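You operate a simulated robot arm through the tools that you are given. There is no shell and no other tool.

Carry out the task below with a simulated two-armed robot. There is one attempt and no reset: what you move stays moved.

## Task
Raise the lamp to the blue ring and turn it up till the meter shows 20 000 lux.
Fine: height clamp knob to snug before you lift the pole, to tight after; leave the lamp on and the meter where it lies.

It is judged by the outcome, as a careful person would: the job done as asked, and still so three seconds after it is handed in. It fails if anything else is knocked over, pushed out of place, dropped, spilled or broken.

## Robot
Two 7-joint arms with three-finger grippers on one trunk that stands fixed in place. Base frame: the origin is at the foot of the trunk, x ahead of it, y to its left, z up. Units: mm, rad, N and s.
The left shoulder is at [6, 154, 1072], the right one opposite. With the tool pointing down near the work surface each hand reaches from about 180 to 600 mm from the base axis, measured 20 degrees to its own side. Payload 2.69 kg a hand.
The TCP of each hand is the grasp point between the finger pads, 29 mm short of the fingertips. In the tool frame z runs along the fingers and y along their closing line. The gripper opens to 120 mm; its body begins 78 mm behind the TCP.
Orientation is told as [roll, pitch, yaw] about the base's x, y, z axes, in that order, counted from this pose: with the fingers straight down and closing along the base's y, the tool's x points along the base's -x, its y along +y and its z along -z.

## Interface
- The arms move only by the tool move_arm. It takes "left_targets", "right_targets" or both (then of equal length, played together; a hand with none holds still); each is a list of rows, each a list of 7 numbers: the shift along the base's x, y, z in mm, then the turn, a rotation vector about the base's x, y, z in rad, then the gripper command, from -1 (fully open) to 1 (shut), values between in proportion. In form: [[dx, dy, dz, rx, ry, rz, claw], ...]. A call has 1 to 20 rows; each row shifts and turns the commanded pose from where the row before left it. A row lasts 0.2 s, in which the tool goes at most 50 mm and 0.15 rad; a call with a longer step from one row to the next is refused whole, and so is a gripper value outside its range. A pose out of reach is approached as far as the arm can. The call stops where the force on the tool passes 50 N (or 10 N more than at its start, if that is more) or the arm is blocked; 0.2 s more then pass. The fingers move at their own pace (about 136.2 mm/s each) and stop on an object; they squeeze with about 41 N. The grip force told is the motor's: it shows also when the fingers shut on nothing. Time passes only in rows, and 0.2 s behind the last, so rows that do not move let the fingers close. The reply holds the time, the measured pose of the TCP, the force on the tool along the base axes, the opening and the grip force, in the units named above and with some noise, with the torque about the TCP (base axes, N m) and any sound that the robot's microphone picked up, and new pictures: "views" is both (left out), scene, wrist or none (wrist: the cameras of the hands that moved).
- Cameras (640 x 400 px; columns grow to the right, rows downward): "scene" is now at [98.6, 18.3, 1254.7]; the picture's right is [0.19, -0.98, 0.00], its down [-0.26, -0.05, -0.96] and it looks along [0.95, 0.18, -0.27] (base axes); focal length 214 px, centre (320, 200). "left" rides on the left gripper at [63, 0, -104] in its tool frame; the picture's right is [0.00, 1.00, 0.00], its down [-0.83, 0.00, -0.56] and it looks along [-0.56, 0.00, 0.83] (tool axes); focal length 275 px, centre (320, 200). "right" rides on the right gripper at [63, 0, -104] in its tool frame; the picture's right is [0.01, 1.00, 0.00], its down [-0.83, 0.00, -0.56] and it looks along [-0.56, 0.00, 0.83] (tool axes); focal length 275 px, centre (320, 200). There is no depth. A picture from a camera that has moved, and an enlarged one, comes with that camera's place and axes in the base frame and with its lens.
- lift_body(by): moves the trunk up (or, below 0, down) by that many mm; the arms and the scene camera ride with it, the base frame stays. It gives what a move gives, with no picture.
- aim_head(pan, tilt): turns the head with the scene camera to pan (to the left, within 1.396 rad either way) and tilt (down, from -0.506 to 1.204), counted from straight ahead of the robot (the tilt from the chest, where the trunk bows). It gives what a move gives, and a new picture of the scene camera.
- enlarge(camera, box): a new picture of the part [left, top, right, bottom] of that camera's present view, enlarged. The clock stands still meanwhile.
- close_job(): hands the job in; it is judged then, once.

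Places have to be worked out from the pictures, the camera data and where the tool is seen. Open the grippers and draw the arms clear of the work before you hand the job in, unless the task says otherwise.

The tools are called after "Call:" as a command line: name --argument value ..., lists and objects as JSON in quotes. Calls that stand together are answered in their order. move_arm: Moves the arms, as the interface text tells. Its arguments: {"type":"object","properties":{"left_targets":{"type":"array","items":{"type":"array","items":{"type":"number"}}},"right_targets":{"type":"array","items":{"type":"array","items":{"type":"number"}}},"views":{"type":"string","enum":["both","scene","wrist","none"]}},"required":[]} The other tools are called the same way: lift_body (by) moves the trunk up or down; aim_head (pan, tilt) turns the head that bears the scene camera; enlarge (camera, box) takes an enlarged picture of a part of a camera's view; close_job () hands the job in.

At the start:

```text
time: 0.0
left_ee_pos: [273.1, 65.6, 1183.8]
left_orientation: [-0.002, -0.002, 0.0]
left_wrist_force: [-0.1, 0.3, 0.0]
left_ft_torque: [0.01, -0.01, 0.02]
left_finger_gap: 120.2
left_grip_force: 0.0
right_ee_pos: [288.9, -187.2, 1211.3]
right_orientation: [0.0, 0.0, -0.001]
right_wrist_force: [0.4, -0.1, 0.1]
right_ft_torque: [0.0, -0.01, 0.0]
right_finger_gap: 119.9
right_grip_force: 0.1
trunk travel left (down, up): [-433.0, 5.0]
head pan, tilt (commanded): [0.19, 0.271]
```

scene: 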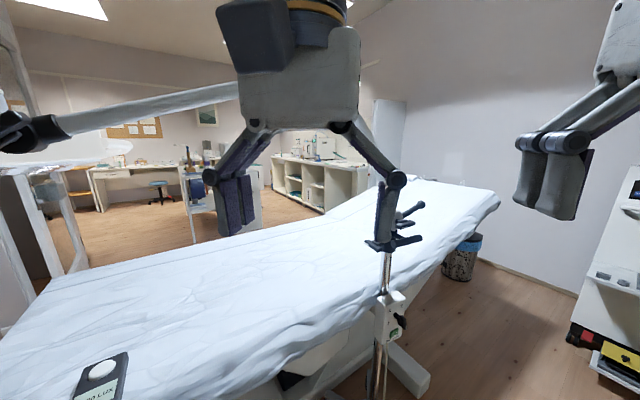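
right: 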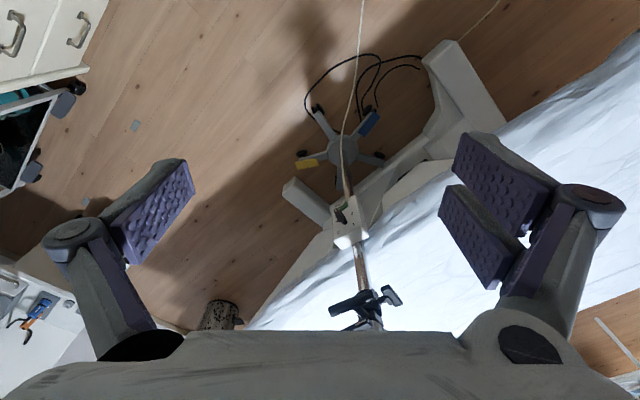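
left: 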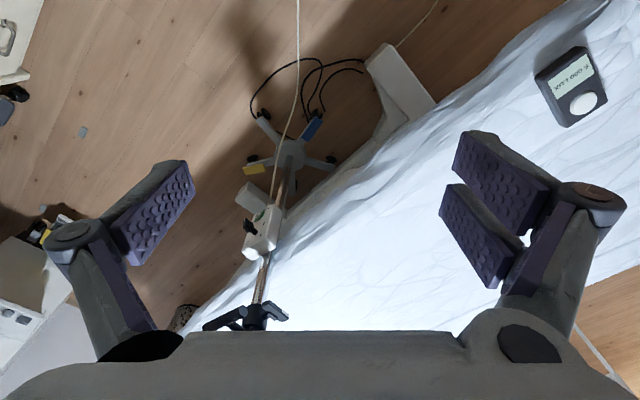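

The pictures show a lamp stand with a pole, a clamp box and a tee knob at about mid-view, partly hidden by the left arm; the meter lies on the couch at the left. I first enlarge the stand and the meter to understand them.

Call:
enlarge --camera "scene" --box '[330, 160, 470, 400]'

Call:
enlarge --camera "left" --box '[180, 90, 380, 340]'

Call:
enlarge --camera "right" --box '[270, 90, 420, 340]'

Call:
enlarge --camera "left" --box '[520, 30, 620, 140]'

```text
1.67 times, centred on (400, 280) of scene
camera zoom: at [98.6, 18.3, 1254.7], right [0.19, -0.98, 0.0], down [-0.26, -0.05, -0.96], along [0.95, 0.18, -0.27], focal length 358 px, centre (187, 67)
```

zoom: 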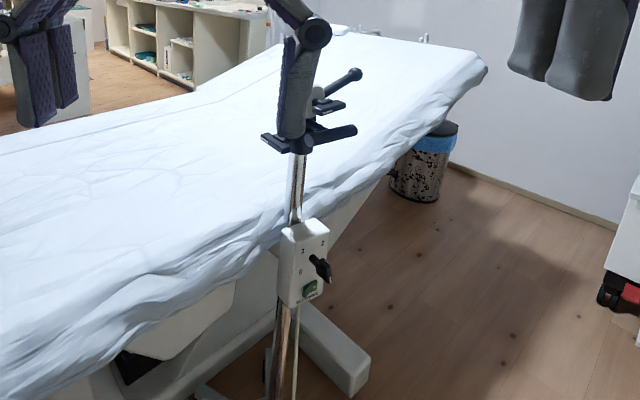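

```text
1.60 times, centred on (280, 215) of left
camera zoom: at [211.6, 64.6, 1287.9], right [0.0, 1.0, 0.0], down [0.83, 0.0, 0.56], along [0.56, 0.0, -0.83], focal length 440 px, centre (384, 176)
```

zoom: 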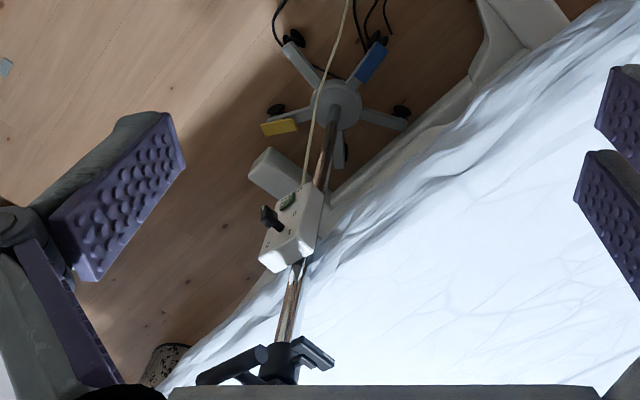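

```text
1.60 times, centred on (345, 215) of right
camera zoom: at [225.5, -187.0, 1316.0], right [-0.01, 1.0, 0.0], down [0.83, 0.0, 0.56], along [0.56, 0.0, -0.83], focal length 440 px, centre (280, 176)
```

zoom: 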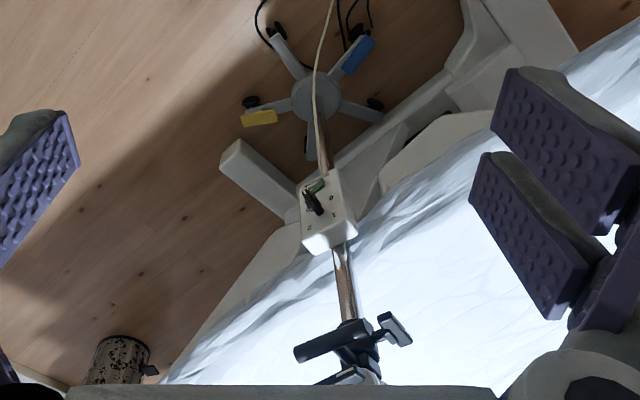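

```text
3.64 times, centred on (570, 85) of left
camera zoom: at [211.6, 64.6, 1287.9], right [0.0, 1.0, 0.0], down [0.83, 0.0, 0.56], along [0.56, 0.0, -0.83], focal length 1001 px, centre (-589, 618)
```

zoom: 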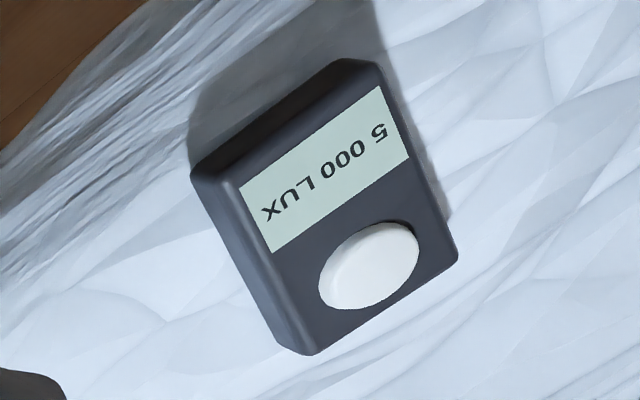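

The meter reads 5 000 LUX now. The white box carries the dimmer knob and a green switch; above it are black clamp levers. I turn the head to see more of the pole, the lamp and the ring.

Call:
aim_head --pan -0.1 --tilt -0.3

Call:
aim_head --pan 0.19 --tilt 0.7

```text
time: 1.0
left_ee_pos: [273.7, 64.6, 1183.0]
left_orientation: [0.002, -0.002, -0.001]
left_wrist_force: [-0.1, 0.0, -0.1]
left_ft_torque: [0.01, 0.01, -0.02]
left_finger_gap: 119.8
left_grip_force: 0.0
right_ee_pos: [288.0, -185.6, 1210.2]
right_orientation: [0.001, -0.001, 0.0]
right_wrist_force: [1.8, 0.5, 0.0]
right_ft_torque: [-0.02, 0.01, -0.01]
right_finger_gap: 119.9
right_grip_force: 0.0
trunk travel left (down, up): [-433.0, 5.0]
head pan, tilt (commanded): [-0.099, -0.3]
camera scene: at [85.2, -7.1, 1305.0], right [-0.1, -1.0, 0.0], down [0.29, -0.03, -0.96], along [0.95, -0.09, 0.29], focal length 214 px, centre (320, 200)
```

scene: 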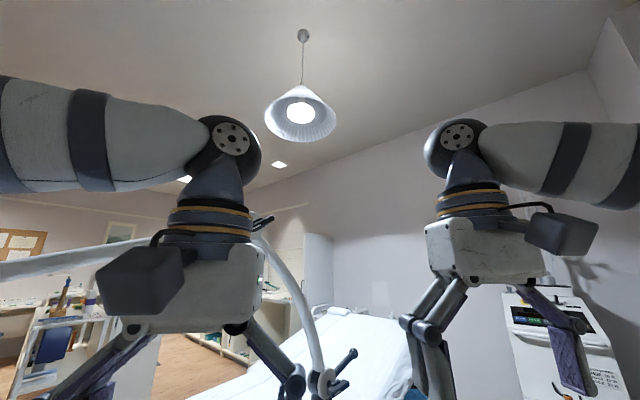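

```text
time: 2.2
left_ee_pos: [274.0, 64.5, 1184.0]
left_orientation: [0.001, -0.002, 0.0]
left_wrist_force: [-0.4, -0.1, 0.6]
left_ft_torque: [-0.03, 0.01, -0.01]
left_finger_gap: 120.0
left_grip_force: 0.1
right_ee_pos: [286.8, -186.5, 1211.7]
right_orientation: [-0.001, 0.0, 0.0]
right_wrist_force: [0.2, -0.6, -0.6]
right_ft_torque: [0.01, -0.01, -0.04]
right_finger_gap: 120.4
right_grip_force: 0.1
trunk travel left (down, up): [-433.0, 5.0]
head pan, tilt (commanded): [0.19, 0.7]
camera scene: at [90.3, 16.7, 1215.8], right [0.19, -0.98, 0.0], down [-0.63, -0.12, -0.77], along [0.75, 0.14, -0.64], focal length 214 px, centre (320, 200)
```

scene: 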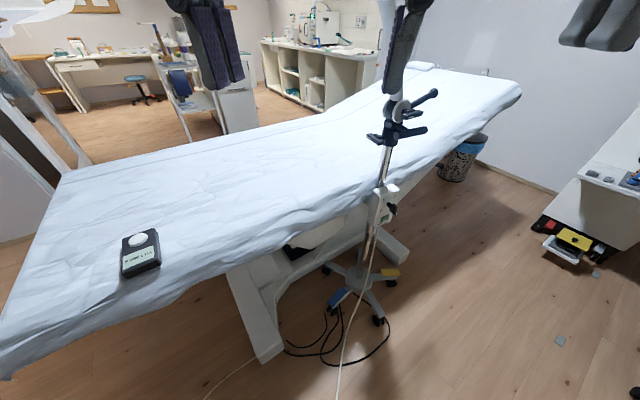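

The lamp's boom runs from the upper clamp, bends and goes left over the couch. I look to the left to see the lamp head and where the boom passes relative to my left arm.

Call:
aim_head --pan 0.9 --tilt 0.0

Call:
aim_head --pan 0.4 --tilt 0.0

```text
time: 3.3
left_ee_pos: [274.1, 64.6, 1184.7]
left_orientation: [0.0, -0.002, 0.001]
left_wrist_force: [0.5, 0.5, -0.2]
left_ft_torque: [0.0, 0.02, 0.0]
left_finger_gap: 120.0
left_grip_force: 0.0
right_ee_pos: [288.4, -187.2, 1211.2]
right_orientation: [-0.001, 0.0, 0.0]
right_wrist_force: [-0.7, 0.1, 0.3]
right_ft_torque: [-0.01, 0.01, 0.02]
right_finger_gap: 120.1
right_grip_force: 0.2
trunk travel left (down, up): [-433.0, 5.0]
head pan, tilt (commanded): [0.901, 0.0]
camera scene: at [62.9, 71.2, 1279.5], right [0.78, -0.62, 0.0], down [0.0, 0.0, -1.0], along [0.62, 0.78, 0.0], focal length 214 px, centre (320, 200)
```

scene: 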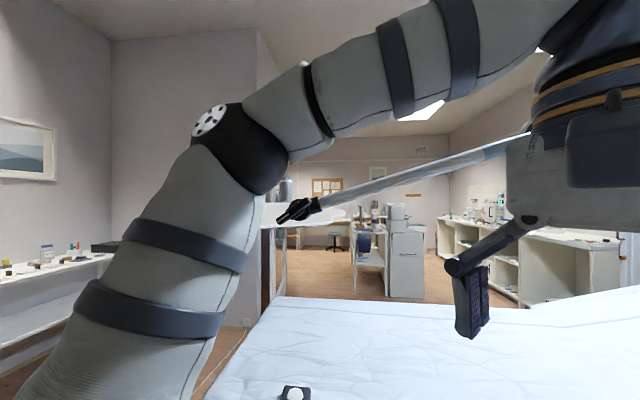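

```text
time: 4.2
left_ee_pos: [273.1, 64.8, 1183.7]
left_orientation: [-0.001, -0.002, 0.0]
left_wrist_force: [0.8, -0.4, 0.5]
left_ft_torque: [-0.03, -0.02, -0.02]
left_finger_gap: 120.0
left_grip_force: 0.1
right_ee_pos: [288.4, -187.6, 1211.0]
right_orientation: [-0.002, 0.001, 0.002]
right_wrist_force: [-1.1, -0.1, -0.8]
right_ft_torque: [-0.02, 0.04, -0.02]
right_finger_gap: 120.2
right_grip_force: 0.2
trunk travel left (down, up): [-433.0, 5.0]
head pan, tilt (commanded): [0.4, 0.0]
camera scene: at [89.8, 35.8, 1279.6], right [0.39, -0.92, 0.0], down [0.0, 0.0, -1.0], along [0.92, 0.39, 0.0], focal length 214 px, centre (320, 200)
```

scene: 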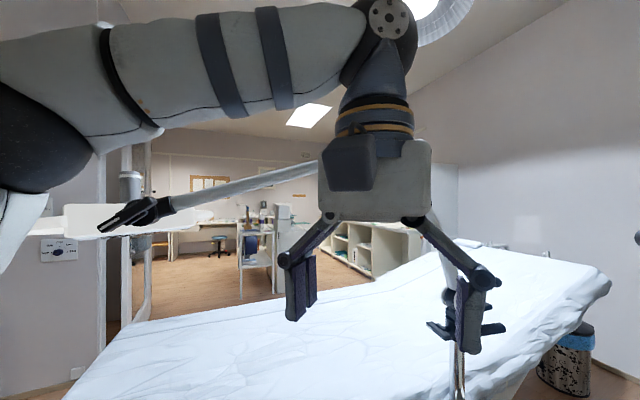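

From two views I place the lamp's boom joint at roughly [390, 590, 1245], the meter near [308, 481, 800], the dimmer near [684, -125, 718] and the clamp around [740, -100, 930]. The left hand blocks the view of the clamp, so I draw it back and a bit left, well short of the boom.

Call:
move_arm --left_targets '[[-10, 25, -10, 0, 0, 0, -1], [-10, 25, -10, 0, 0, 0, -1], [-10, 25, -10, 0, 0, 0, -1], [-10, 25, -10, 0, 0, 0, -1], [-10, 20, -10, 0, 0, 0, -1]]' --views "scene"

Call:
aim_head --pan -0.05 --tilt 0.45

```text
time: 5.5
left_ee_pos: [224.4, 185.2, 1133.0]
left_orientation: [-0.001, -0.003, 0.0]
left_wrist_force: [0.1, 1.0, -0.3]
left_ft_torque: [-0.03, -0.01, 0.0]
left_finger_gap: 119.8
left_grip_force: 0.2
right_ee_pos: [288.8, -186.6, 1211.9]
right_orientation: [-0.001, -0.001, 0.0]
right_wrist_force: [-0.5, -0.3, -0.7]
right_ft_torque: [-0.02, 0.0, -0.01]
right_finger_gap: 120.2
right_grip_force: 0.0
trunk travel left (down, up): [-433.0, 5.0]
head pan, tilt (commanded): [0.4, 0.0]
camera scene: at [89.7, 36.1, 1279.6], right [0.39, -0.92, 0.0], down [0.0, 0.0, -1.0], along [0.92, 0.39, 0.0], focal length 214 px, centre (320, 200)
```

scene: 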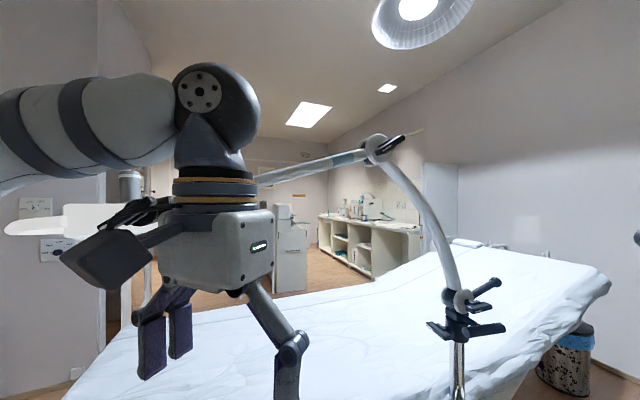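

```text
time: 6.3
left_ee_pos: [224.3, 182.7, 1132.6]
left_orientation: [0.0, -0.002, 0.001]
left_wrist_force: [-0.4, 0.1, 0.4]
left_ft_torque: [0.01, -0.04, 0.0]
left_finger_gap: 120.3
left_grip_force: 0.0
right_ee_pos: [288.9, -187.2, 1211.9]
right_orientation: [0.0, 0.0, -0.001]
right_wrist_force: [-0.1, 0.5, 0.5]
right_ft_torque: [0.03, 0.0, 0.01]
right_finger_gap: 119.7
right_grip_force: 0.1
trunk travel left (down, up): [-433.0, 5.0]
head pan, tilt (commanded): [-0.051, 0.45]
camera scene: at [98.7, -3.9, 1238.0], right [-0.05, -1.0, 0.0], down [-0.43, 0.02, -0.9], along [0.9, -0.04, -0.43], focal length 214 px, centre (320, 200)
```

scene: 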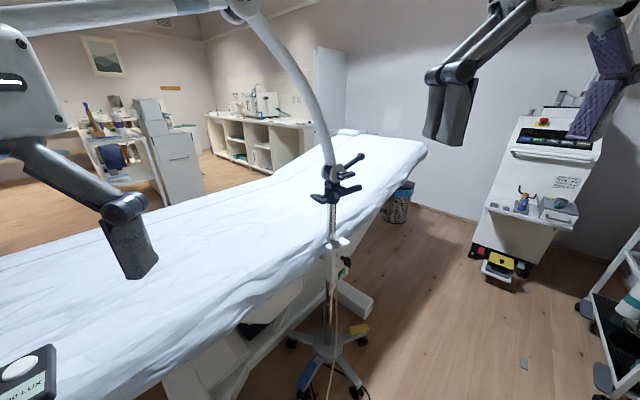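

Now the clamp and pole are free to view. I enlarge the clamp, the pole and the box.

Call:
enlarge --camera "scene" --box '[300, 145, 380, 205]'

Call:
enlarge --camera "scene" --box '[300, 220, 380, 290]'

Call:
enlarge --camera "scene" --box '[280, 270, 390, 400]'

Call:
enlarge --camera "scene" --box '[310, 190, 360, 250]'

```text
6.67 times, centred on (340, 175) of scene
camera zoom: at [98.7, -3.9, 1238.0], right [-0.05, -1.0, 0.0], down [-0.43, 0.02, -0.9], along [0.9, -0.04, -0.43], focal length 1430 px, centre (187, 367)
```

zoom: 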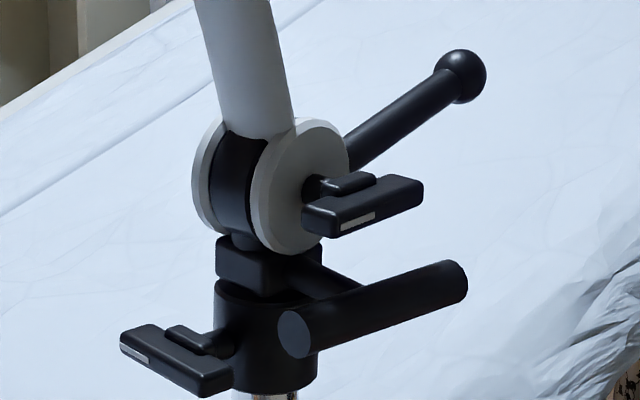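

```text
5.71 times, centred on (340, 255) of scene
camera zoom: at [98.7, -3.9, 1238.0], right [-0.05, -1.0, 0.0], down [-0.43, 0.02, -0.9], along [0.9, -0.04, -0.43], focal length 1226 px, centre (206, -114)
```

zoom: 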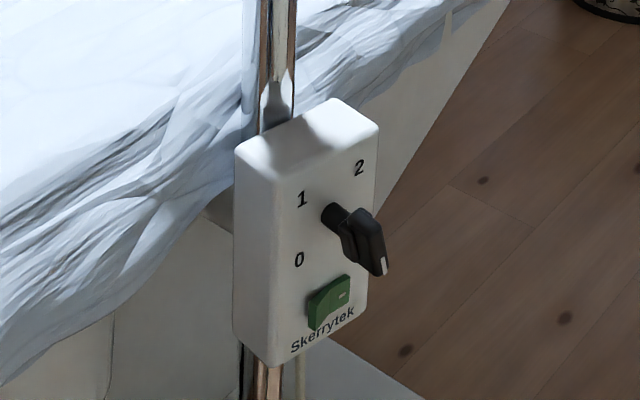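

```text
3.08 times, centred on (335, 335) of scene
camera zoom: at [98.7, -3.9, 1238.0], right [-0.05, -1.0, 0.0], down [-0.43, 0.02, -0.9], along [0.9, -0.04, -0.43], focal length 660 px, centre (274, -215)
```

zoom: 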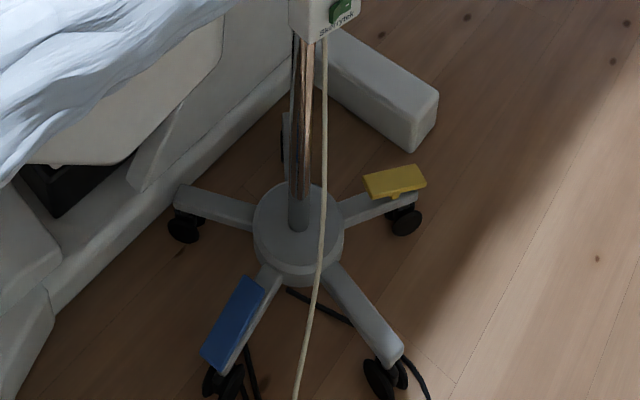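

```text
6.67 times, centred on (335, 220) of scene
camera zoom: at [98.7, -3.9, 1238.0], right [-0.05, -1.0, 0.0], down [-0.43, 0.02, -0.9], along [0.9, -0.04, -0.43], focal length 1430 px, centre (220, 67)
```

zoom: 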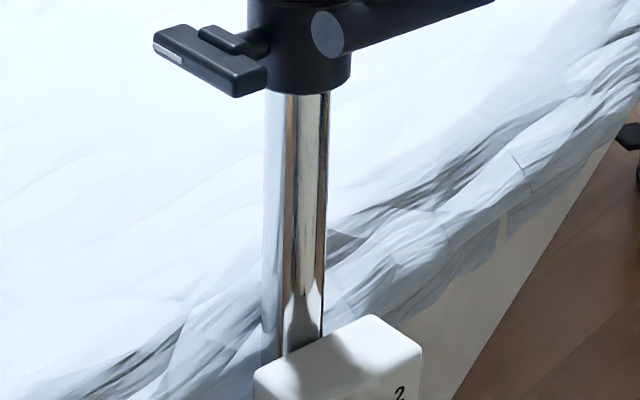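

I see a T-knob with a silver mark on the collar (left side, likely the height clamp), another T-knob on the boom disc, a bar handle on the pole block and the dimmer at about 1 to 2. I enlarge the wrist views for triangulation and for the boom's marks.

Call:
enlarge --camera "right" --box '[310, 260, 420, 335]'

Call:
enlarge --camera "left" --box '[100, 150, 300, 335]'

Call:
aim_head --pan 0.1 --tilt 0.1

```text
5.33 times, centred on (365, 298) of right
camera zoom: at [225.5, -187.0, 1316.0], right [-0.01, 1.0, 0.0], down [0.83, 0.0, 0.56], along [0.56, 0.0, -0.83], focal length 1468 px, centre (80, -320)
```

zoom: 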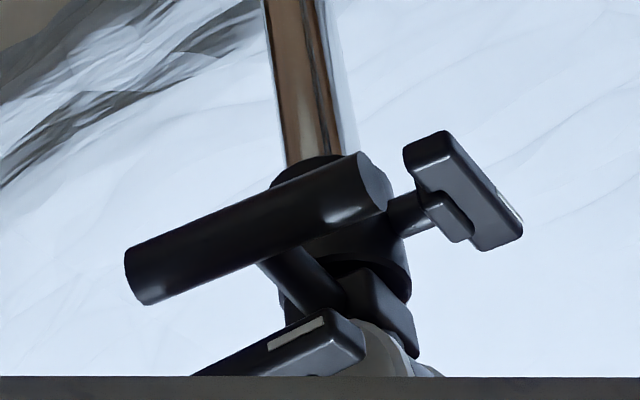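

```text
2.16 times, centred on (200, 242) of left
camera zoom: at [161.6, 183.6, 1237.5], right [0.0, 1.0, 0.0], down [0.83, 0.0, 0.56], along [0.56, 0.0, -0.83], focal length 595 px, centre (580, 108)
```

zoom: 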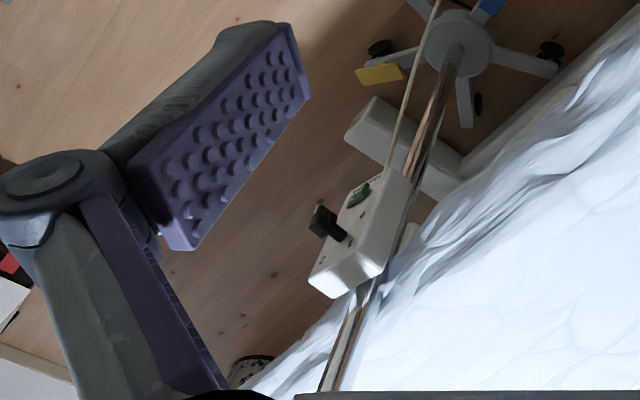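

```text
time: 7.2
left_ee_pos: [224.5, 184.3, 1132.9]
left_orientation: [0.002, -0.002, 0.0]
left_wrist_force: [0.4, 0.8, 0.2]
left_ft_torque: [-0.01, -0.01, 0.01]
left_finger_gap: 120.1
left_grip_force: 0.0
right_ee_pos: [289.9, -187.2, 1211.3]
right_orientation: [-0.002, -0.001, 0.001]
right_wrist_force: [-0.3, 0.6, 0.2]
right_ft_torque: [0.03, 0.01, 0.03]
right_finger_gap: 119.9
right_grip_force: 0.1
trunk travel left (down, up): [-433.0, 5.0]
head pan, tilt (commanded): [0.099, 0.099]
camera scene: at [98.5, 9.8, 1270.5], right [0.1, -1.0, 0.0], down [-0.1, -0.01, -0.99], along [0.99, 0.1, -0.1], focal length 214 px, centre (320, 200)
```

scene: 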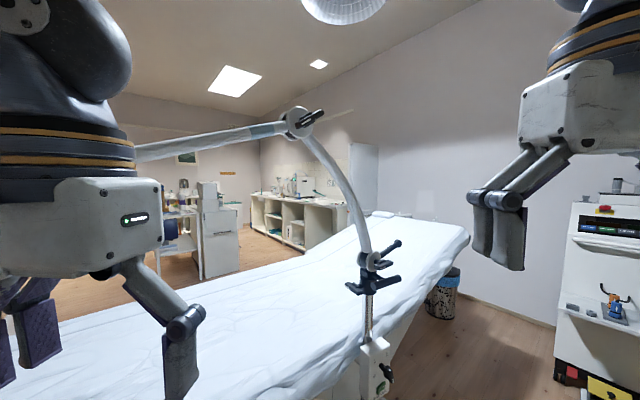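

The bar handle on the pole runs from about [682,-79,973] to [729,-166,976], the collar's T-knob is near [748,-27,928] facing back-left, and the pole near [750,-75]. The boom is high above the workspace (z 1250–1430), so I lower the trunk 120 mm for reach and clearance.

Call:
lift_body --by -120

```text
time: 8.7
left_ee_pos: [222.5, 184.3, 1014.0]
left_orientation: [0.001, -0.002, 0.001]
left_wrist_force: [-0.2, 0.3, -0.2]
left_ft_torque: [0.01, -0.02, -0.01]
left_finger_gap: 120.3
left_grip_force: 0.1
right_ee_pos: [354.8, -188.1, 1002.1]
right_orientation: [0.0, 0.279, -0.001]
right_wrist_force: [-1.2, -0.4, -1.1]
right_ft_torque: [0.0, 0.02, -0.01]
right_finger_gap: 120.0
right_grip_force: 0.1
trunk travel left (down, up): [-313.0, 125.0]
head pan, tilt (commanded): [0.099, 0.099]
```

The right hand's pose changed more than expected (it dropped 209 mm and pitched 0.28). I take pictures with a small still row to see what happened.

Call:
move_arm --right_targets '[[0, 0, 0, 0, 0, 0, -1]]' --left_targets '[[0, 0, 0, 0, 0, 0, -1]]' --views "both"

```text
time: 9.1
left_ee_pos: [223.5, 184.9, 1013.8]
left_orientation: [0.0, -0.001, 0.001]
left_wrist_force: [0.6, 0.1, -1.0]
left_ft_torque: [0.03, -0.01, 0.02]
left_finger_gap: 119.9
left_grip_force: 0.0
right_ee_pos: [354.7, -187.2, 1001.2]
right_orientation: [0.0, 0.278, 0.0]
right_wrist_force: [1.2, -0.1, 0.3]
right_ft_torque: [0.01, 0.0, 0.01]
right_finger_gap: 120.0
right_grip_force: 0.0
trunk travel left (down, up): [-313.0, 125.0]
head pan, tilt (commanded): [0.099, 0.099]
camera scene: at [180.4, 9.8, 1133.7], right [0.1, -1.0, 0.0], down [-0.1, -0.01, -1.0], along [0.99, 0.1, -0.1], focal length 214 px, centre (320, 200)
camera right: at [322.6, -187.0, 1119.9], right [0.0, 1.0, 0.0], down [0.95, 0.0, 0.31], along [0.31, 0.0, -0.95], focal length 275 px, centre (320, 200)
camera left: at [161.5, 184.6, 1118.0], right [0.0, 1.0, 0.0], down [0.83, 0.0, 0.56], along [0.56, 0.0, -0.83], focal length 275 px, centre (320, 200)
```

scene: 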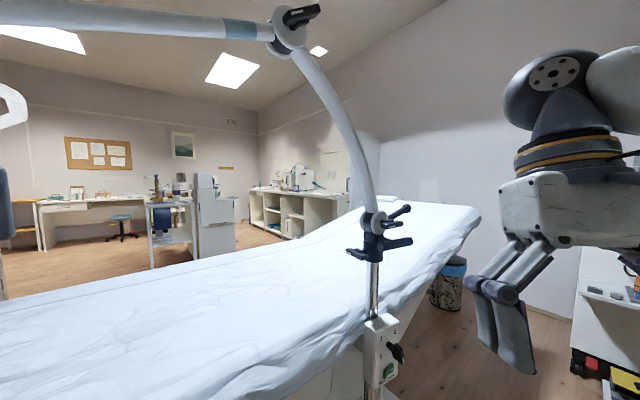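
right: 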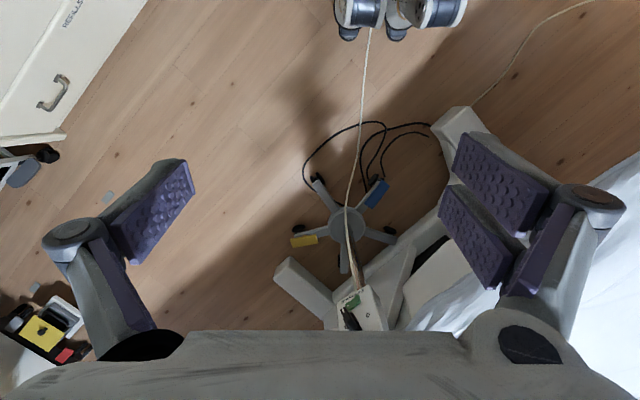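
left: 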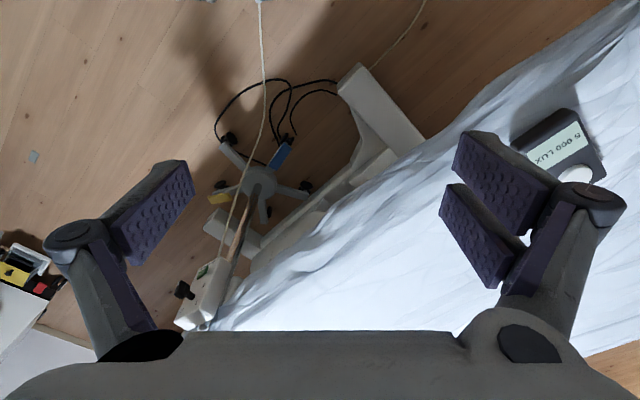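

The trunk bows forward when lowered, so the shoulders came forward too; nothing was touched. I now swing the left hand to point forward with its camera on its left side, moving to about [500, 130, 986], to look at the knob.

Call:
move_arm --left_targets '[[20, -4, -2, 0.0864, -0.0864, -0.0864, -1], [20, -4, -2, 0.0864, -0.0864, -0.0864, -1], [20, -4, -2, 0.0864, -0.0864, -0.0864, -1], [20, -4, -2, 0.0864, -0.0864, -0.0864, -1], [20, -4, -2, 0.0864, -0.0864, -0.0864, -1], [20, -4, -2, 0.0864, -0.0864, -0.0864, -1], [20, -4, -2, 0.0864, -0.0864, -0.0864, -1], [20, -4, -2, 0.0864, -0.0864, -0.0864, -1], [20, -4, -2, 0.0864, -0.0864, -0.0864, -1], [20, -4, -2, 0.0864, -0.0864, -0.0864, -1], [20, -4, -2, 0.0864, -0.0864, -0.0864, -1], [20, -4, -2, 0.0864, -0.0864, -0.0864, -1], [20, -4, -2, 0.0864, -0.0864, -0.0864, -1], [20, -4, -2, 0.0864, -0.0864, -0.0864, -1]]' --views "both"

```text
time: 12.1
left_ee_pos: [503.8, 126.1, 984.2]
left_orientation: [1.571, 0.003, -1.575]
left_wrist_force: [-0.6, 0.0, -0.1]
left_ft_torque: [0.02, -0.01, 0.01]
left_finger_gap: 119.8
left_grip_force: 0.0
right_ee_pos: [353.3, -185.6, 1001.0]
right_orientation: [0.0, 0.277, -0.001]
right_wrist_force: [-0.7, -0.4, -0.6]
right_ft_torque: [0.03, -0.01, 0.02]
right_finger_gap: 119.9
right_grip_force: 0.0
trunk travel left (down, up): [-313.0, 125.0]
head pan, tilt (commanded): [0.099, 0.099]
camera scene: at [180.6, 9.9, 1133.6], right [0.1, -1.0, 0.0], down [-0.1, -0.01, -0.99], along [0.99, 0.1, -0.1], focal length 214 px, centre (320, 200)
camera left: at [400.8, 190.3, 984.6], right [0.0, -0.01, 1.0], down [-0.56, -0.83, -0.01], along [0.83, -0.56, 0.0], focal length 275 px, centre (320, 200)
```

scene: 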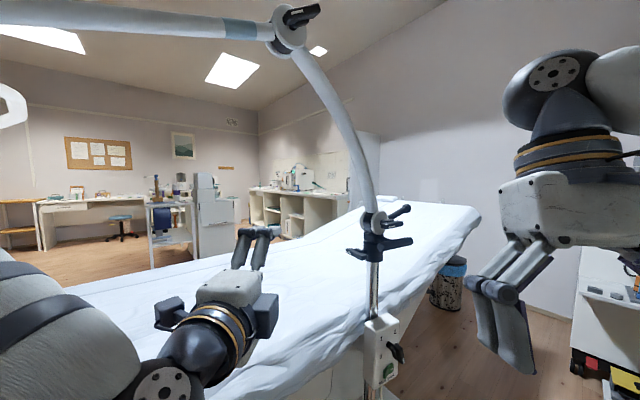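
left: 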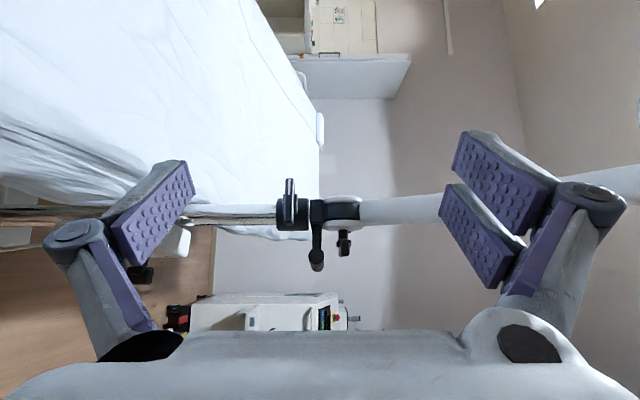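

The left wrist camera now sees the collar sideways (picture right is up). I enlarge the collar and knob.

Call:
enlarge --camera "left" --box '[265, 165, 375, 280]'

Call:
enlarge --camera "left" --box '[275, 170, 325, 235]'

Call:
enlarge --camera "scene" --box '[340, 195, 420, 270]'

```text
3.48 times, centred on (320, 222) of left
camera zoom: at [400.8, 190.3, 984.6], right [0.0, -0.01, 1.0], down [-0.56, -0.83, -0.01], along [0.83, -0.56, 0.0], focal length 958 px, centre (320, 122)
```

zoom: 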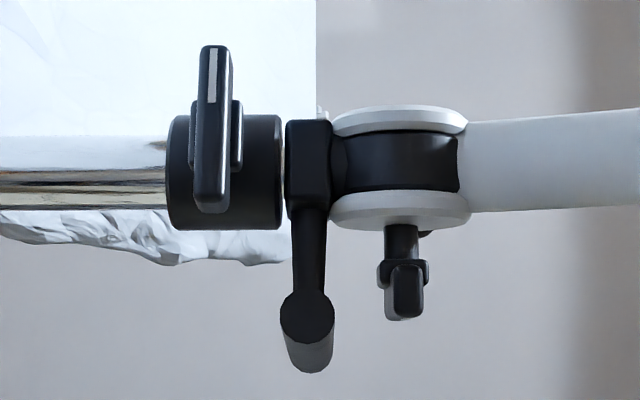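

```text
6.15 times, centred on (300, 202) of left
camera zoom: at [400.8, 190.3, 984.6], right [0.0, -0.01, 1.0], down [-0.56, -0.83, -0.01], along [0.83, -0.56, 0.0], focal length 1694 px, centre (443, 185)
```

zoom: 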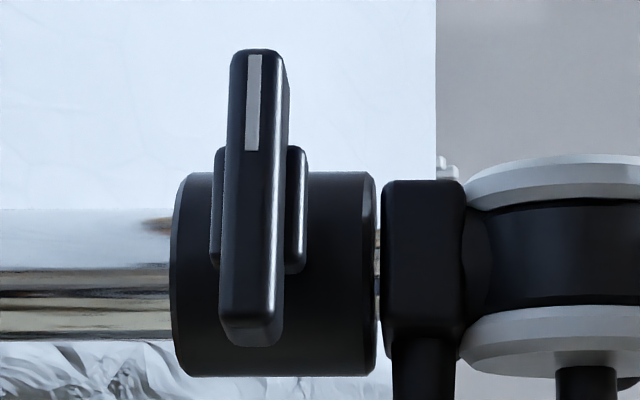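

```text
5.33 times, centred on (380, 232) of scene
camera zoom: at [180.6, 9.9, 1133.6], right [0.1, -1.0, 0.0], down [-0.1, -0.01, -0.99], along [0.99, 0.1, -0.1], focal length 1144 px, centre (0, 27)
```

zoom: 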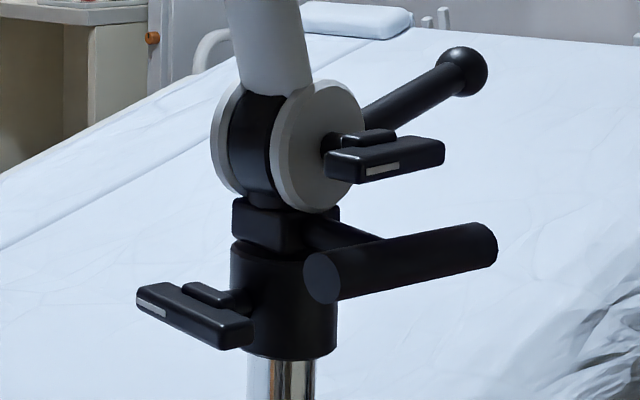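

The knob's bar lies flat from [746,-5,941] (marked end) to [699,-54,941], facing [-0.71,0.70,0]; the pole is at about [755,-77] and the bar handle's centre at about [695,-123,979]. I check the boom for any ring and the gap above the collar.

Call:
enlarge --camera "scene" --box '[190, 0, 340, 90]'

Call:
enlarge --camera "left" --box '[300, 185, 340, 225]'

Call:
enlarge --camera "scene" --box '[350, 300, 420, 400]'

```text
4.27 times, centred on (265, 45) of scene
camera zoom: at [180.6, 9.9, 1133.6], right [0.1, -1.0, 0.0], down [-0.1, -0.01, -0.99], along [0.99, 0.1, -0.1], focal length 915 px, centre (555, 861)
```

zoom: 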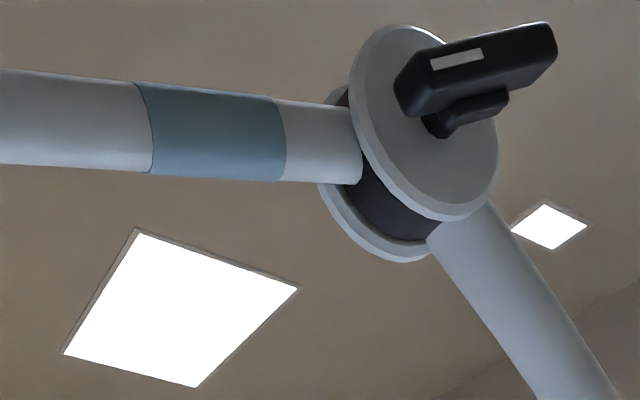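

```text
10.00 times, centred on (320, 205) of left
camera zoom: at [400.8, 190.3, 984.6], right [0.0, -0.01, 1.0], down [-0.56, -0.83, -0.01], along [0.83, -0.56, 0.0], focal length 2753 px, centre (320, 150)
```

zoom: 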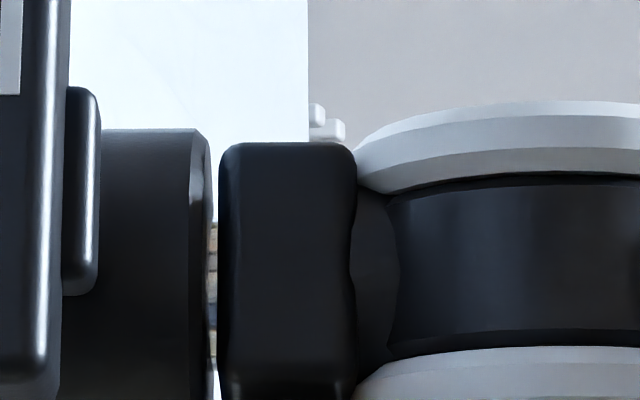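

```text
4.00 times, centred on (385, 350) of scene
camera zoom: at [180.6, 9.9, 1133.6], right [0.1, -1.0, 0.0], down [-0.1, -0.01, -0.99], along [0.99, 0.1, -0.1], focal length 858 px, centre (60, -400)
```

zoom: 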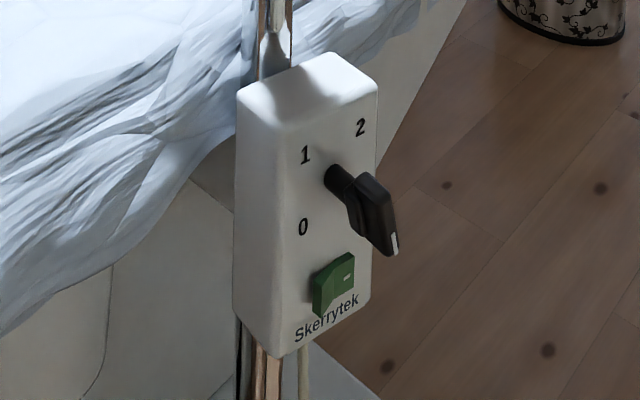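

No ring shows outside, so it must be on the inner pole inside the tube. Before moving the right arm outward I look to the right for obstacles there.

Call:
aim_head --pan -1.0 --tilt 0.5

```text
time: 13.4
left_ee_pos: [503.5, 127.8, 984.7]
left_orientation: [1.569, 0.0, -1.573]
left_wrist_force: [0.7, 0.2, 0.1]
left_ft_torque: [0.02, 0.01, 0.01]
left_finger_gap: 120.1
left_grip_force: 0.0
right_ee_pos: [353.5, -187.3, 1002.0]
right_orientation: [0.0, 0.277, -0.001]
right_wrist_force: [0.7, 0.0, -0.4]
right_ft_torque: [0.0, 0.0, -0.02]
right_finger_gap: 120.0
right_grip_force: 0.1
trunk travel left (down, up): [-313.0, 125.0]
head pan, tilt (commanded): [-1.0, 0.499]
camera scene: at [138.1, -75.8, 1096.6], right [-0.84, -0.54, 0.0], down [-0.26, 0.4, -0.88], along [0.47, -0.74, -0.48], focal length 214 px, centre (320, 200)
```

scene: 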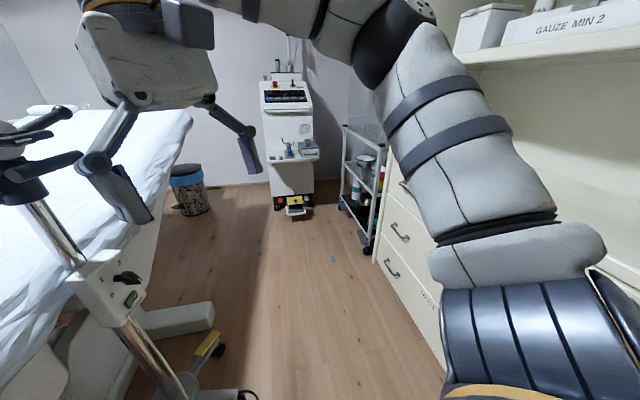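

The right side is clear (cabinet more than 1 m away). I turn the right hand to point forward-left with its camera on its right side, moving to about [470,-260,985], to inspect the dimmer and handle.

Call:
move_arm --right_targets '[[5.8, -3.6, -0.8, 0, -0.1385, 0, -1], [5.8, -3.6, -0.8, 0, -0.1385, 0, -1], [5.8, -3.6, -0.8, -0.0864, -0.0864, 0.0864, -1], [5.8, -3.6, -0.8, -0.0864, -0.0864, 0.0864, -1], [5.8, -3.6, -0.8, -0.0864, -0.0864, 0.0864, -1], [5.8, -3.6, -0.8, -0.0864, -0.0864, 0.0864, -1], [5.8, -3.6, -0.8, -0.0864, -0.0864, 0.0864, -1], [5.8, -3.6, -0.8, -0.0864, -0.0864, 0.0864, -1], [5.8, -3.6, -0.8, -0.0864, -0.0864, 0.0864, -1], [5.8, -3.6, -0.8, -0.0864, -0.0864, 0.0864, -1], [5.8, -3.6, -0.8, -0.0864, -0.0864, 0.0864, -1], [5.8, -3.6, -0.8, -0.0864, -0.0864, 0.0864, -1], [5.8, -3.6, -0.8, -0.0864, -0.0864, 0.0864, -1], [5.8, -3.6, -0.8, -0.0864, -0.0864, 0.0864, -1], [5.8, -3.6, -0.8, -0.0864, -0.0864, 0.0864, -1], [5.8, -3.6, -0.8, -0.0864, -0.0864, 0.0864, -1], [5.8, -3.6, -0.8, 0, 0, 0.144, -1], [5.8, -3.6, -0.8, 0, 0, 0.144, -1], [5.8, -3.6, -0.8, 0, 0, 0.144, -1], [5.8, -3.6, -0.8, 0, 0, 0.144, -1]]' --views "wrist"

Call:
aim_head --pan 0.0 --tilt 0.4

```text
time: 17.6
left_ee_pos: [503.2, 127.7, 984.0]
left_orientation: [1.57, -0.001, -1.573]
left_wrist_force: [0.6, -0.1, -0.1]
left_ft_torque: [0.02, 0.02, 0.04]
left_finger_gap: 119.8
left_grip_force: 0.0
right_ee_pos: [516.8, -252.2, 1013.9]
right_orientation: [-1.575, 0.002, 2.147]
right_wrist_force: [0.1, 0.1, 0.1]
right_ft_torque: [-0.03, 0.01, -0.03]
right_finger_gap: 120.3
right_grip_force: 0.1
right hand out of reach, approached as far as the arm can: row 12, 13, 14, 15, 16
trunk travel left (down, up): [-313.0, 125.0]
head pan, tilt (commanded): [-1.0, 0.499]
camera right: at [463.9, -362.7, 1013.6], right [0.01, 0.0, -1.0], down [-0.92, 0.39, -0.01], along [0.39, 0.92, 0.0], focal length 275 px, centre (320, 200)
```

right: 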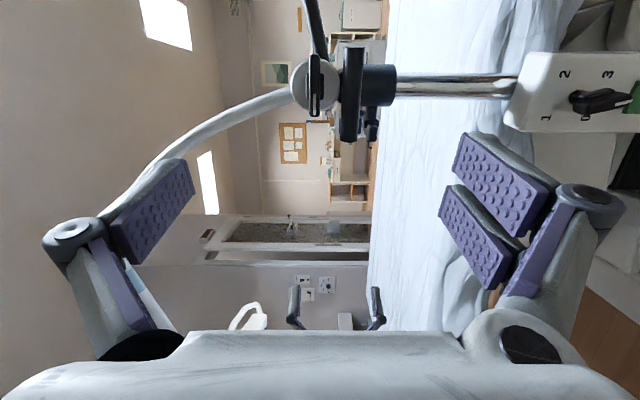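

```text
time: 18.9
left_ee_pos: [504.1, 127.9, 984.7]
left_orientation: [1.57, 0.002, -1.572]
left_wrist_force: [-0.5, 0.2, -0.3]
left_ft_torque: [-0.01, 0.01, -0.02]
left_finger_gap: 120.2
left_grip_force: 0.0
right_ee_pos: [515.6, -252.0, 1012.7]
right_orientation: [-1.572, 0.0, 2.145]
right_wrist_force: [-0.6, -1.2, 0.4]
right_ft_torque: [0.03, 0.0, 0.0]
right_finger_gap: 119.9
right_grip_force: 0.1
trunk travel left (down, up): [-313.0, 125.0]
head pan, tilt (commanded): [0.0, 0.4]
camera scene: at [181.5, 0.6, 1105.7], right [0.0, -1.0, 0.0], down [-0.39, 0.0, -0.92], along [0.92, 0.0, -0.39], focal length 214 px, centre (320, 200)
```

scene: 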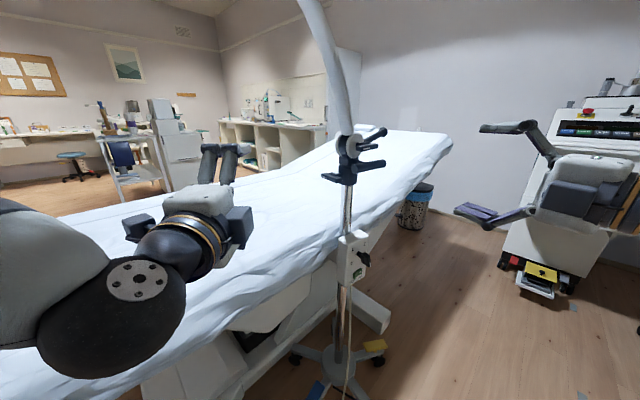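

The right camera now sees both the handle and the dimmer face (picture right is down). I enlarge both.

Call:
enlarge --camera "right" --box '[500, 40, 640, 140]'

Call:
enlarge --camera "right" --box '[280, 30, 410, 160]'

```text
4.00 times, centred on (570, 90) of right
camera zoom: at [463.6, -361.8, 1013.5], right [0.0, -0.01, -1.0], down [-0.92, 0.39, -0.01], along [0.39, 0.92, 0.0], focal length 1101 px, centre (-680, 640)
```

zoom: 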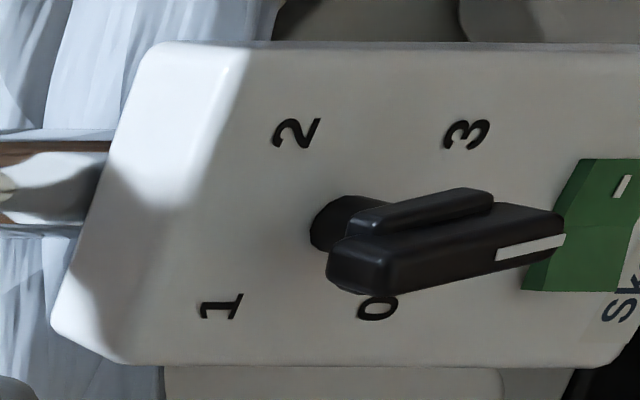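

```text
3.08 times, centred on (345, 95) of right
camera zoom: at [463.6, -361.8, 1013.5], right [0.0, -0.01, -1.0], down [-0.92, 0.39, -0.01], along [0.39, 0.92, 0.0], focal length 847 px, centre (243, 523)
```

zoom: 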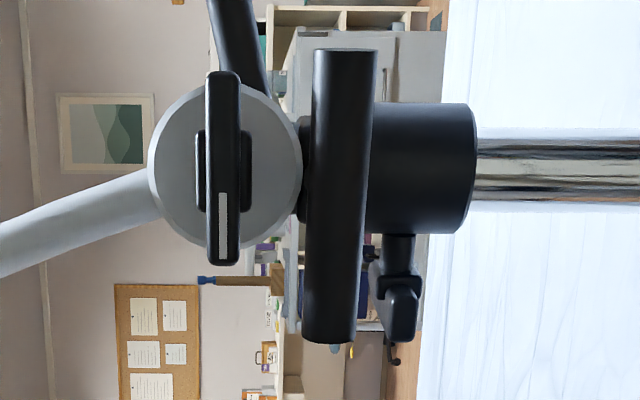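

The dial reads 0–1–2–3 clockwise, and a second T-knob sits 42 mm above the bar handle, so gripping there needs care. First I bring the left hand to a standoff facing the height clamp knob, tool yawed -0.8 rad, fingers partly closed above and below its bar.

Call:
move_arm --left_targets '[[24.6, -14, -7.2, 0, 0, -0.1333, -0.5], [24.6, -14, -7.2, 0, 0, -0.1333, -0.2], [24.6, -14, -7.2, 0, 0, -0.1333, 0.1], [24.6, -14, -7.2, 0, 0, -0.1333, 0.1], [24.6, -14, -7.2, 0, 0, -0.1333, 0.1], [24.6, -14, -7.2, 0, 0, -0.1333, 0.1]]' --views "both"

```text
time: 20.3
left_ee_pos: [600.8, 7.0, 932.5]
left_orientation: [1.464, -0.076, -2.333]
left_wrist_force: [0.9, 0.0, 0.8]
left_ft_torque: [0.01, -0.04, -0.01]
left_finger_gap: 53.8
left_grip_force: 0.1
left hand out of reach, approached as far as the arm can: row 1, 2, 3
right_ee_pos: [515.8, -253.1, 1011.3]
right_orientation: [-1.572, 0.0, 2.149]
right_wrist_force: [-0.3, -0.5, -0.3]
right_ft_torque: [-0.02, -0.01, -0.01]
right_finger_gap: 120.0
right_grip_force: 0.1
trunk travel left (down, up): [-313.0, 125.0]
head pan, tilt (commanded): [0.0, 0.4]
camera scene: at [181.4, 0.6, 1105.8], right [0.0, -1.0, 0.0], down [-0.39, 0.0, -0.92], along [0.92, 0.0, -0.39], focal length 214 px, centre (320, 200)
camera left: at [571.0, 124.7, 939.3], right [0.13, -0.02, 0.99], down [-0.97, -0.21, 0.12], along [0.21, -0.98, -0.05], focal length 275 px, centre (320, 200)
```

scene: 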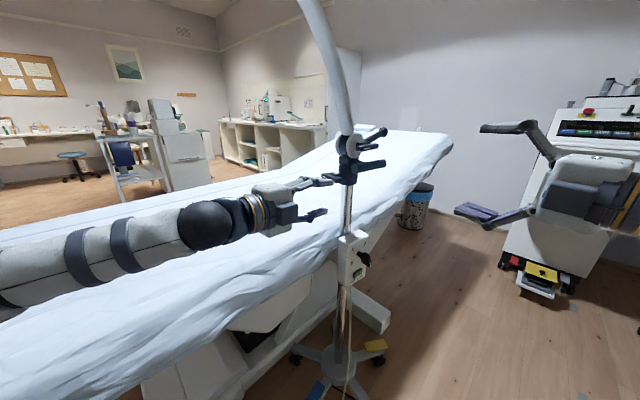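
left: 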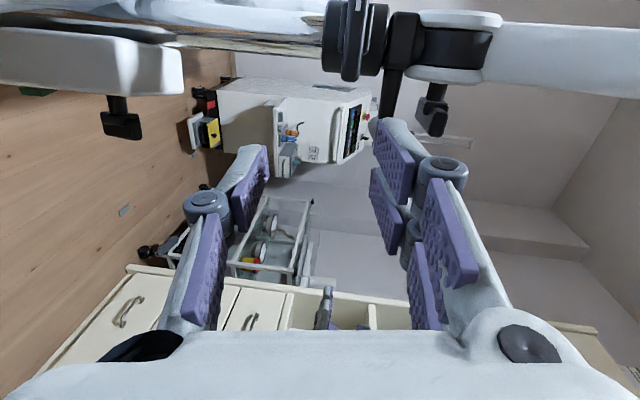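

The left arm partly hit its reach limits and stands at [601,7,932] with the elbow swung out low over the couch. I look left to check the elbow's clearance from the meter and the lamp.

Call:
aim_head --pan 0.95 --tilt 0.45

```text
time: 21.5
left_ee_pos: [600.7, 6.6, 933.1]
left_orientation: [1.464, -0.077, -2.331]
left_wrist_force: [-0.4, -1.4, 0.7]
left_ft_torque: [-0.01, 0.01, 0.03]
left_finger_gap: 53.9
left_grip_force: 0.1
right_ee_pos: [516.7, -252.6, 1012.2]
right_orientation: [-1.569, 0.002, 2.147]
right_wrist_force: [0.2, -0.4, -0.3]
right_ft_torque: [0.01, 0.0, 0.05]
right_finger_gap: 120.0
right_grip_force: 0.0
trunk travel left (down, up): [-313.0, 125.0]
head pan, tilt (commanded): [0.949, 0.45]
camera scene: at [142.4, 75.4, 1101.1], right [0.81, -0.58, 0.0], down [-0.25, -0.35, -0.9], along [0.52, 0.73, -0.44], focal length 214 px, centre (320, 200)
```

scene: 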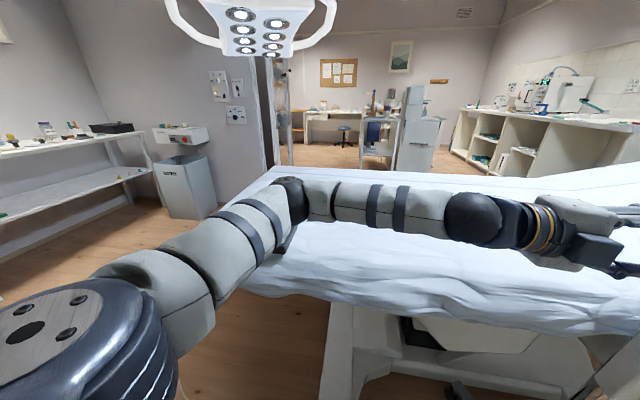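

The meter's edge shows just beneath and beyond the elbow, with about 75 mm of height between; stretching forward will draw the elbow in. I level the left tool and shift to the approach line at [651,43,941], watching the elbow.

Call:
move_arm --left_targets '[[17, 12, 2.7, -0.006, -0.043, 0, 0.1], [17, 12, 2.7, -0.006, -0.043, 0, 0.1], [16, 12, 2.7, -0.006, -0.044, 0, 0.1]]' --views "both"

```text
time: 22.3
left_ee_pos: [652.8, 41.3, 941.6]
left_orientation: [1.569, 0.002, -2.337]
left_wrist_force: [-0.3, 0.1, -0.4]
left_ft_torque: [0.03, 0.0, 0.02]
left_finger_gap: 54.0
left_grip_force: 0.0
right_ee_pos: [516.4, -251.8, 1013.2]
right_orientation: [-1.571, 0.003, 2.149]
right_wrist_force: [0.3, -0.4, 0.5]
right_ft_torque: [0.01, -0.02, -0.02]
right_finger_gap: 120.1
right_grip_force: 0.1
trunk travel left (down, up): [-313.0, 125.0]
head pan, tilt (commanded): [0.949, 0.45]
camera scene: at [142.4, 75.4, 1101.1], right [0.81, -0.58, 0.0], down [-0.25, -0.35, -0.9], along [0.52, 0.73, -0.44], focal length 214 px, centre (320, 200)
camera left: at [622.1, 159.7, 941.4], right [0.0, -0.01, 1.0], down [-0.98, -0.21, -0.01], along [0.21, -0.98, -0.01], focal length 275 px, centre (320, 200)
```

scene: 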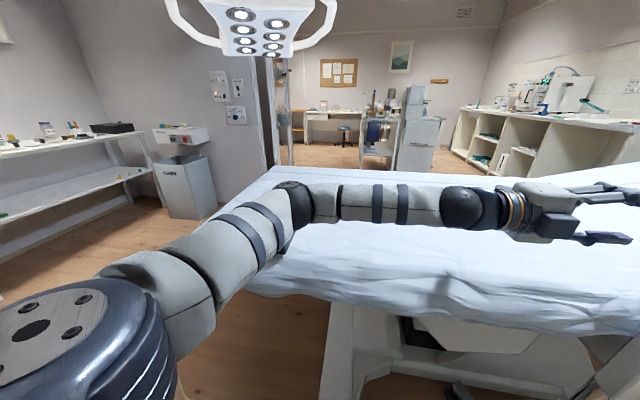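
left: 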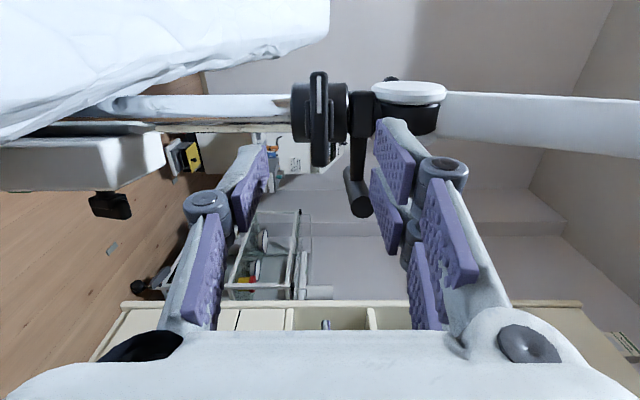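

The tool is level and on the approach line. I enlarge the left view to refine the knob bar's centre.

Call:
enlarge --camera "left" --box '[270, 60, 390, 225]'

```text
2.42 times, centred on (330, 142) of left
camera zoom: at [622.1, 159.7, 941.4], right [0.0, -0.01, 1.0], down [-0.98, -0.21, -0.01], along [0.21, -0.98, -0.01], focal length 667 px, centre (296, 339)
```

zoom: 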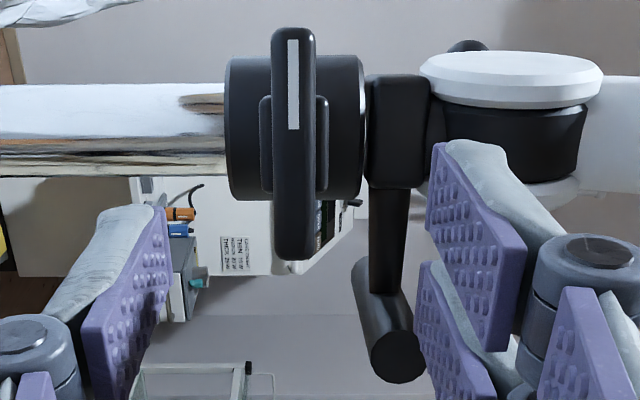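

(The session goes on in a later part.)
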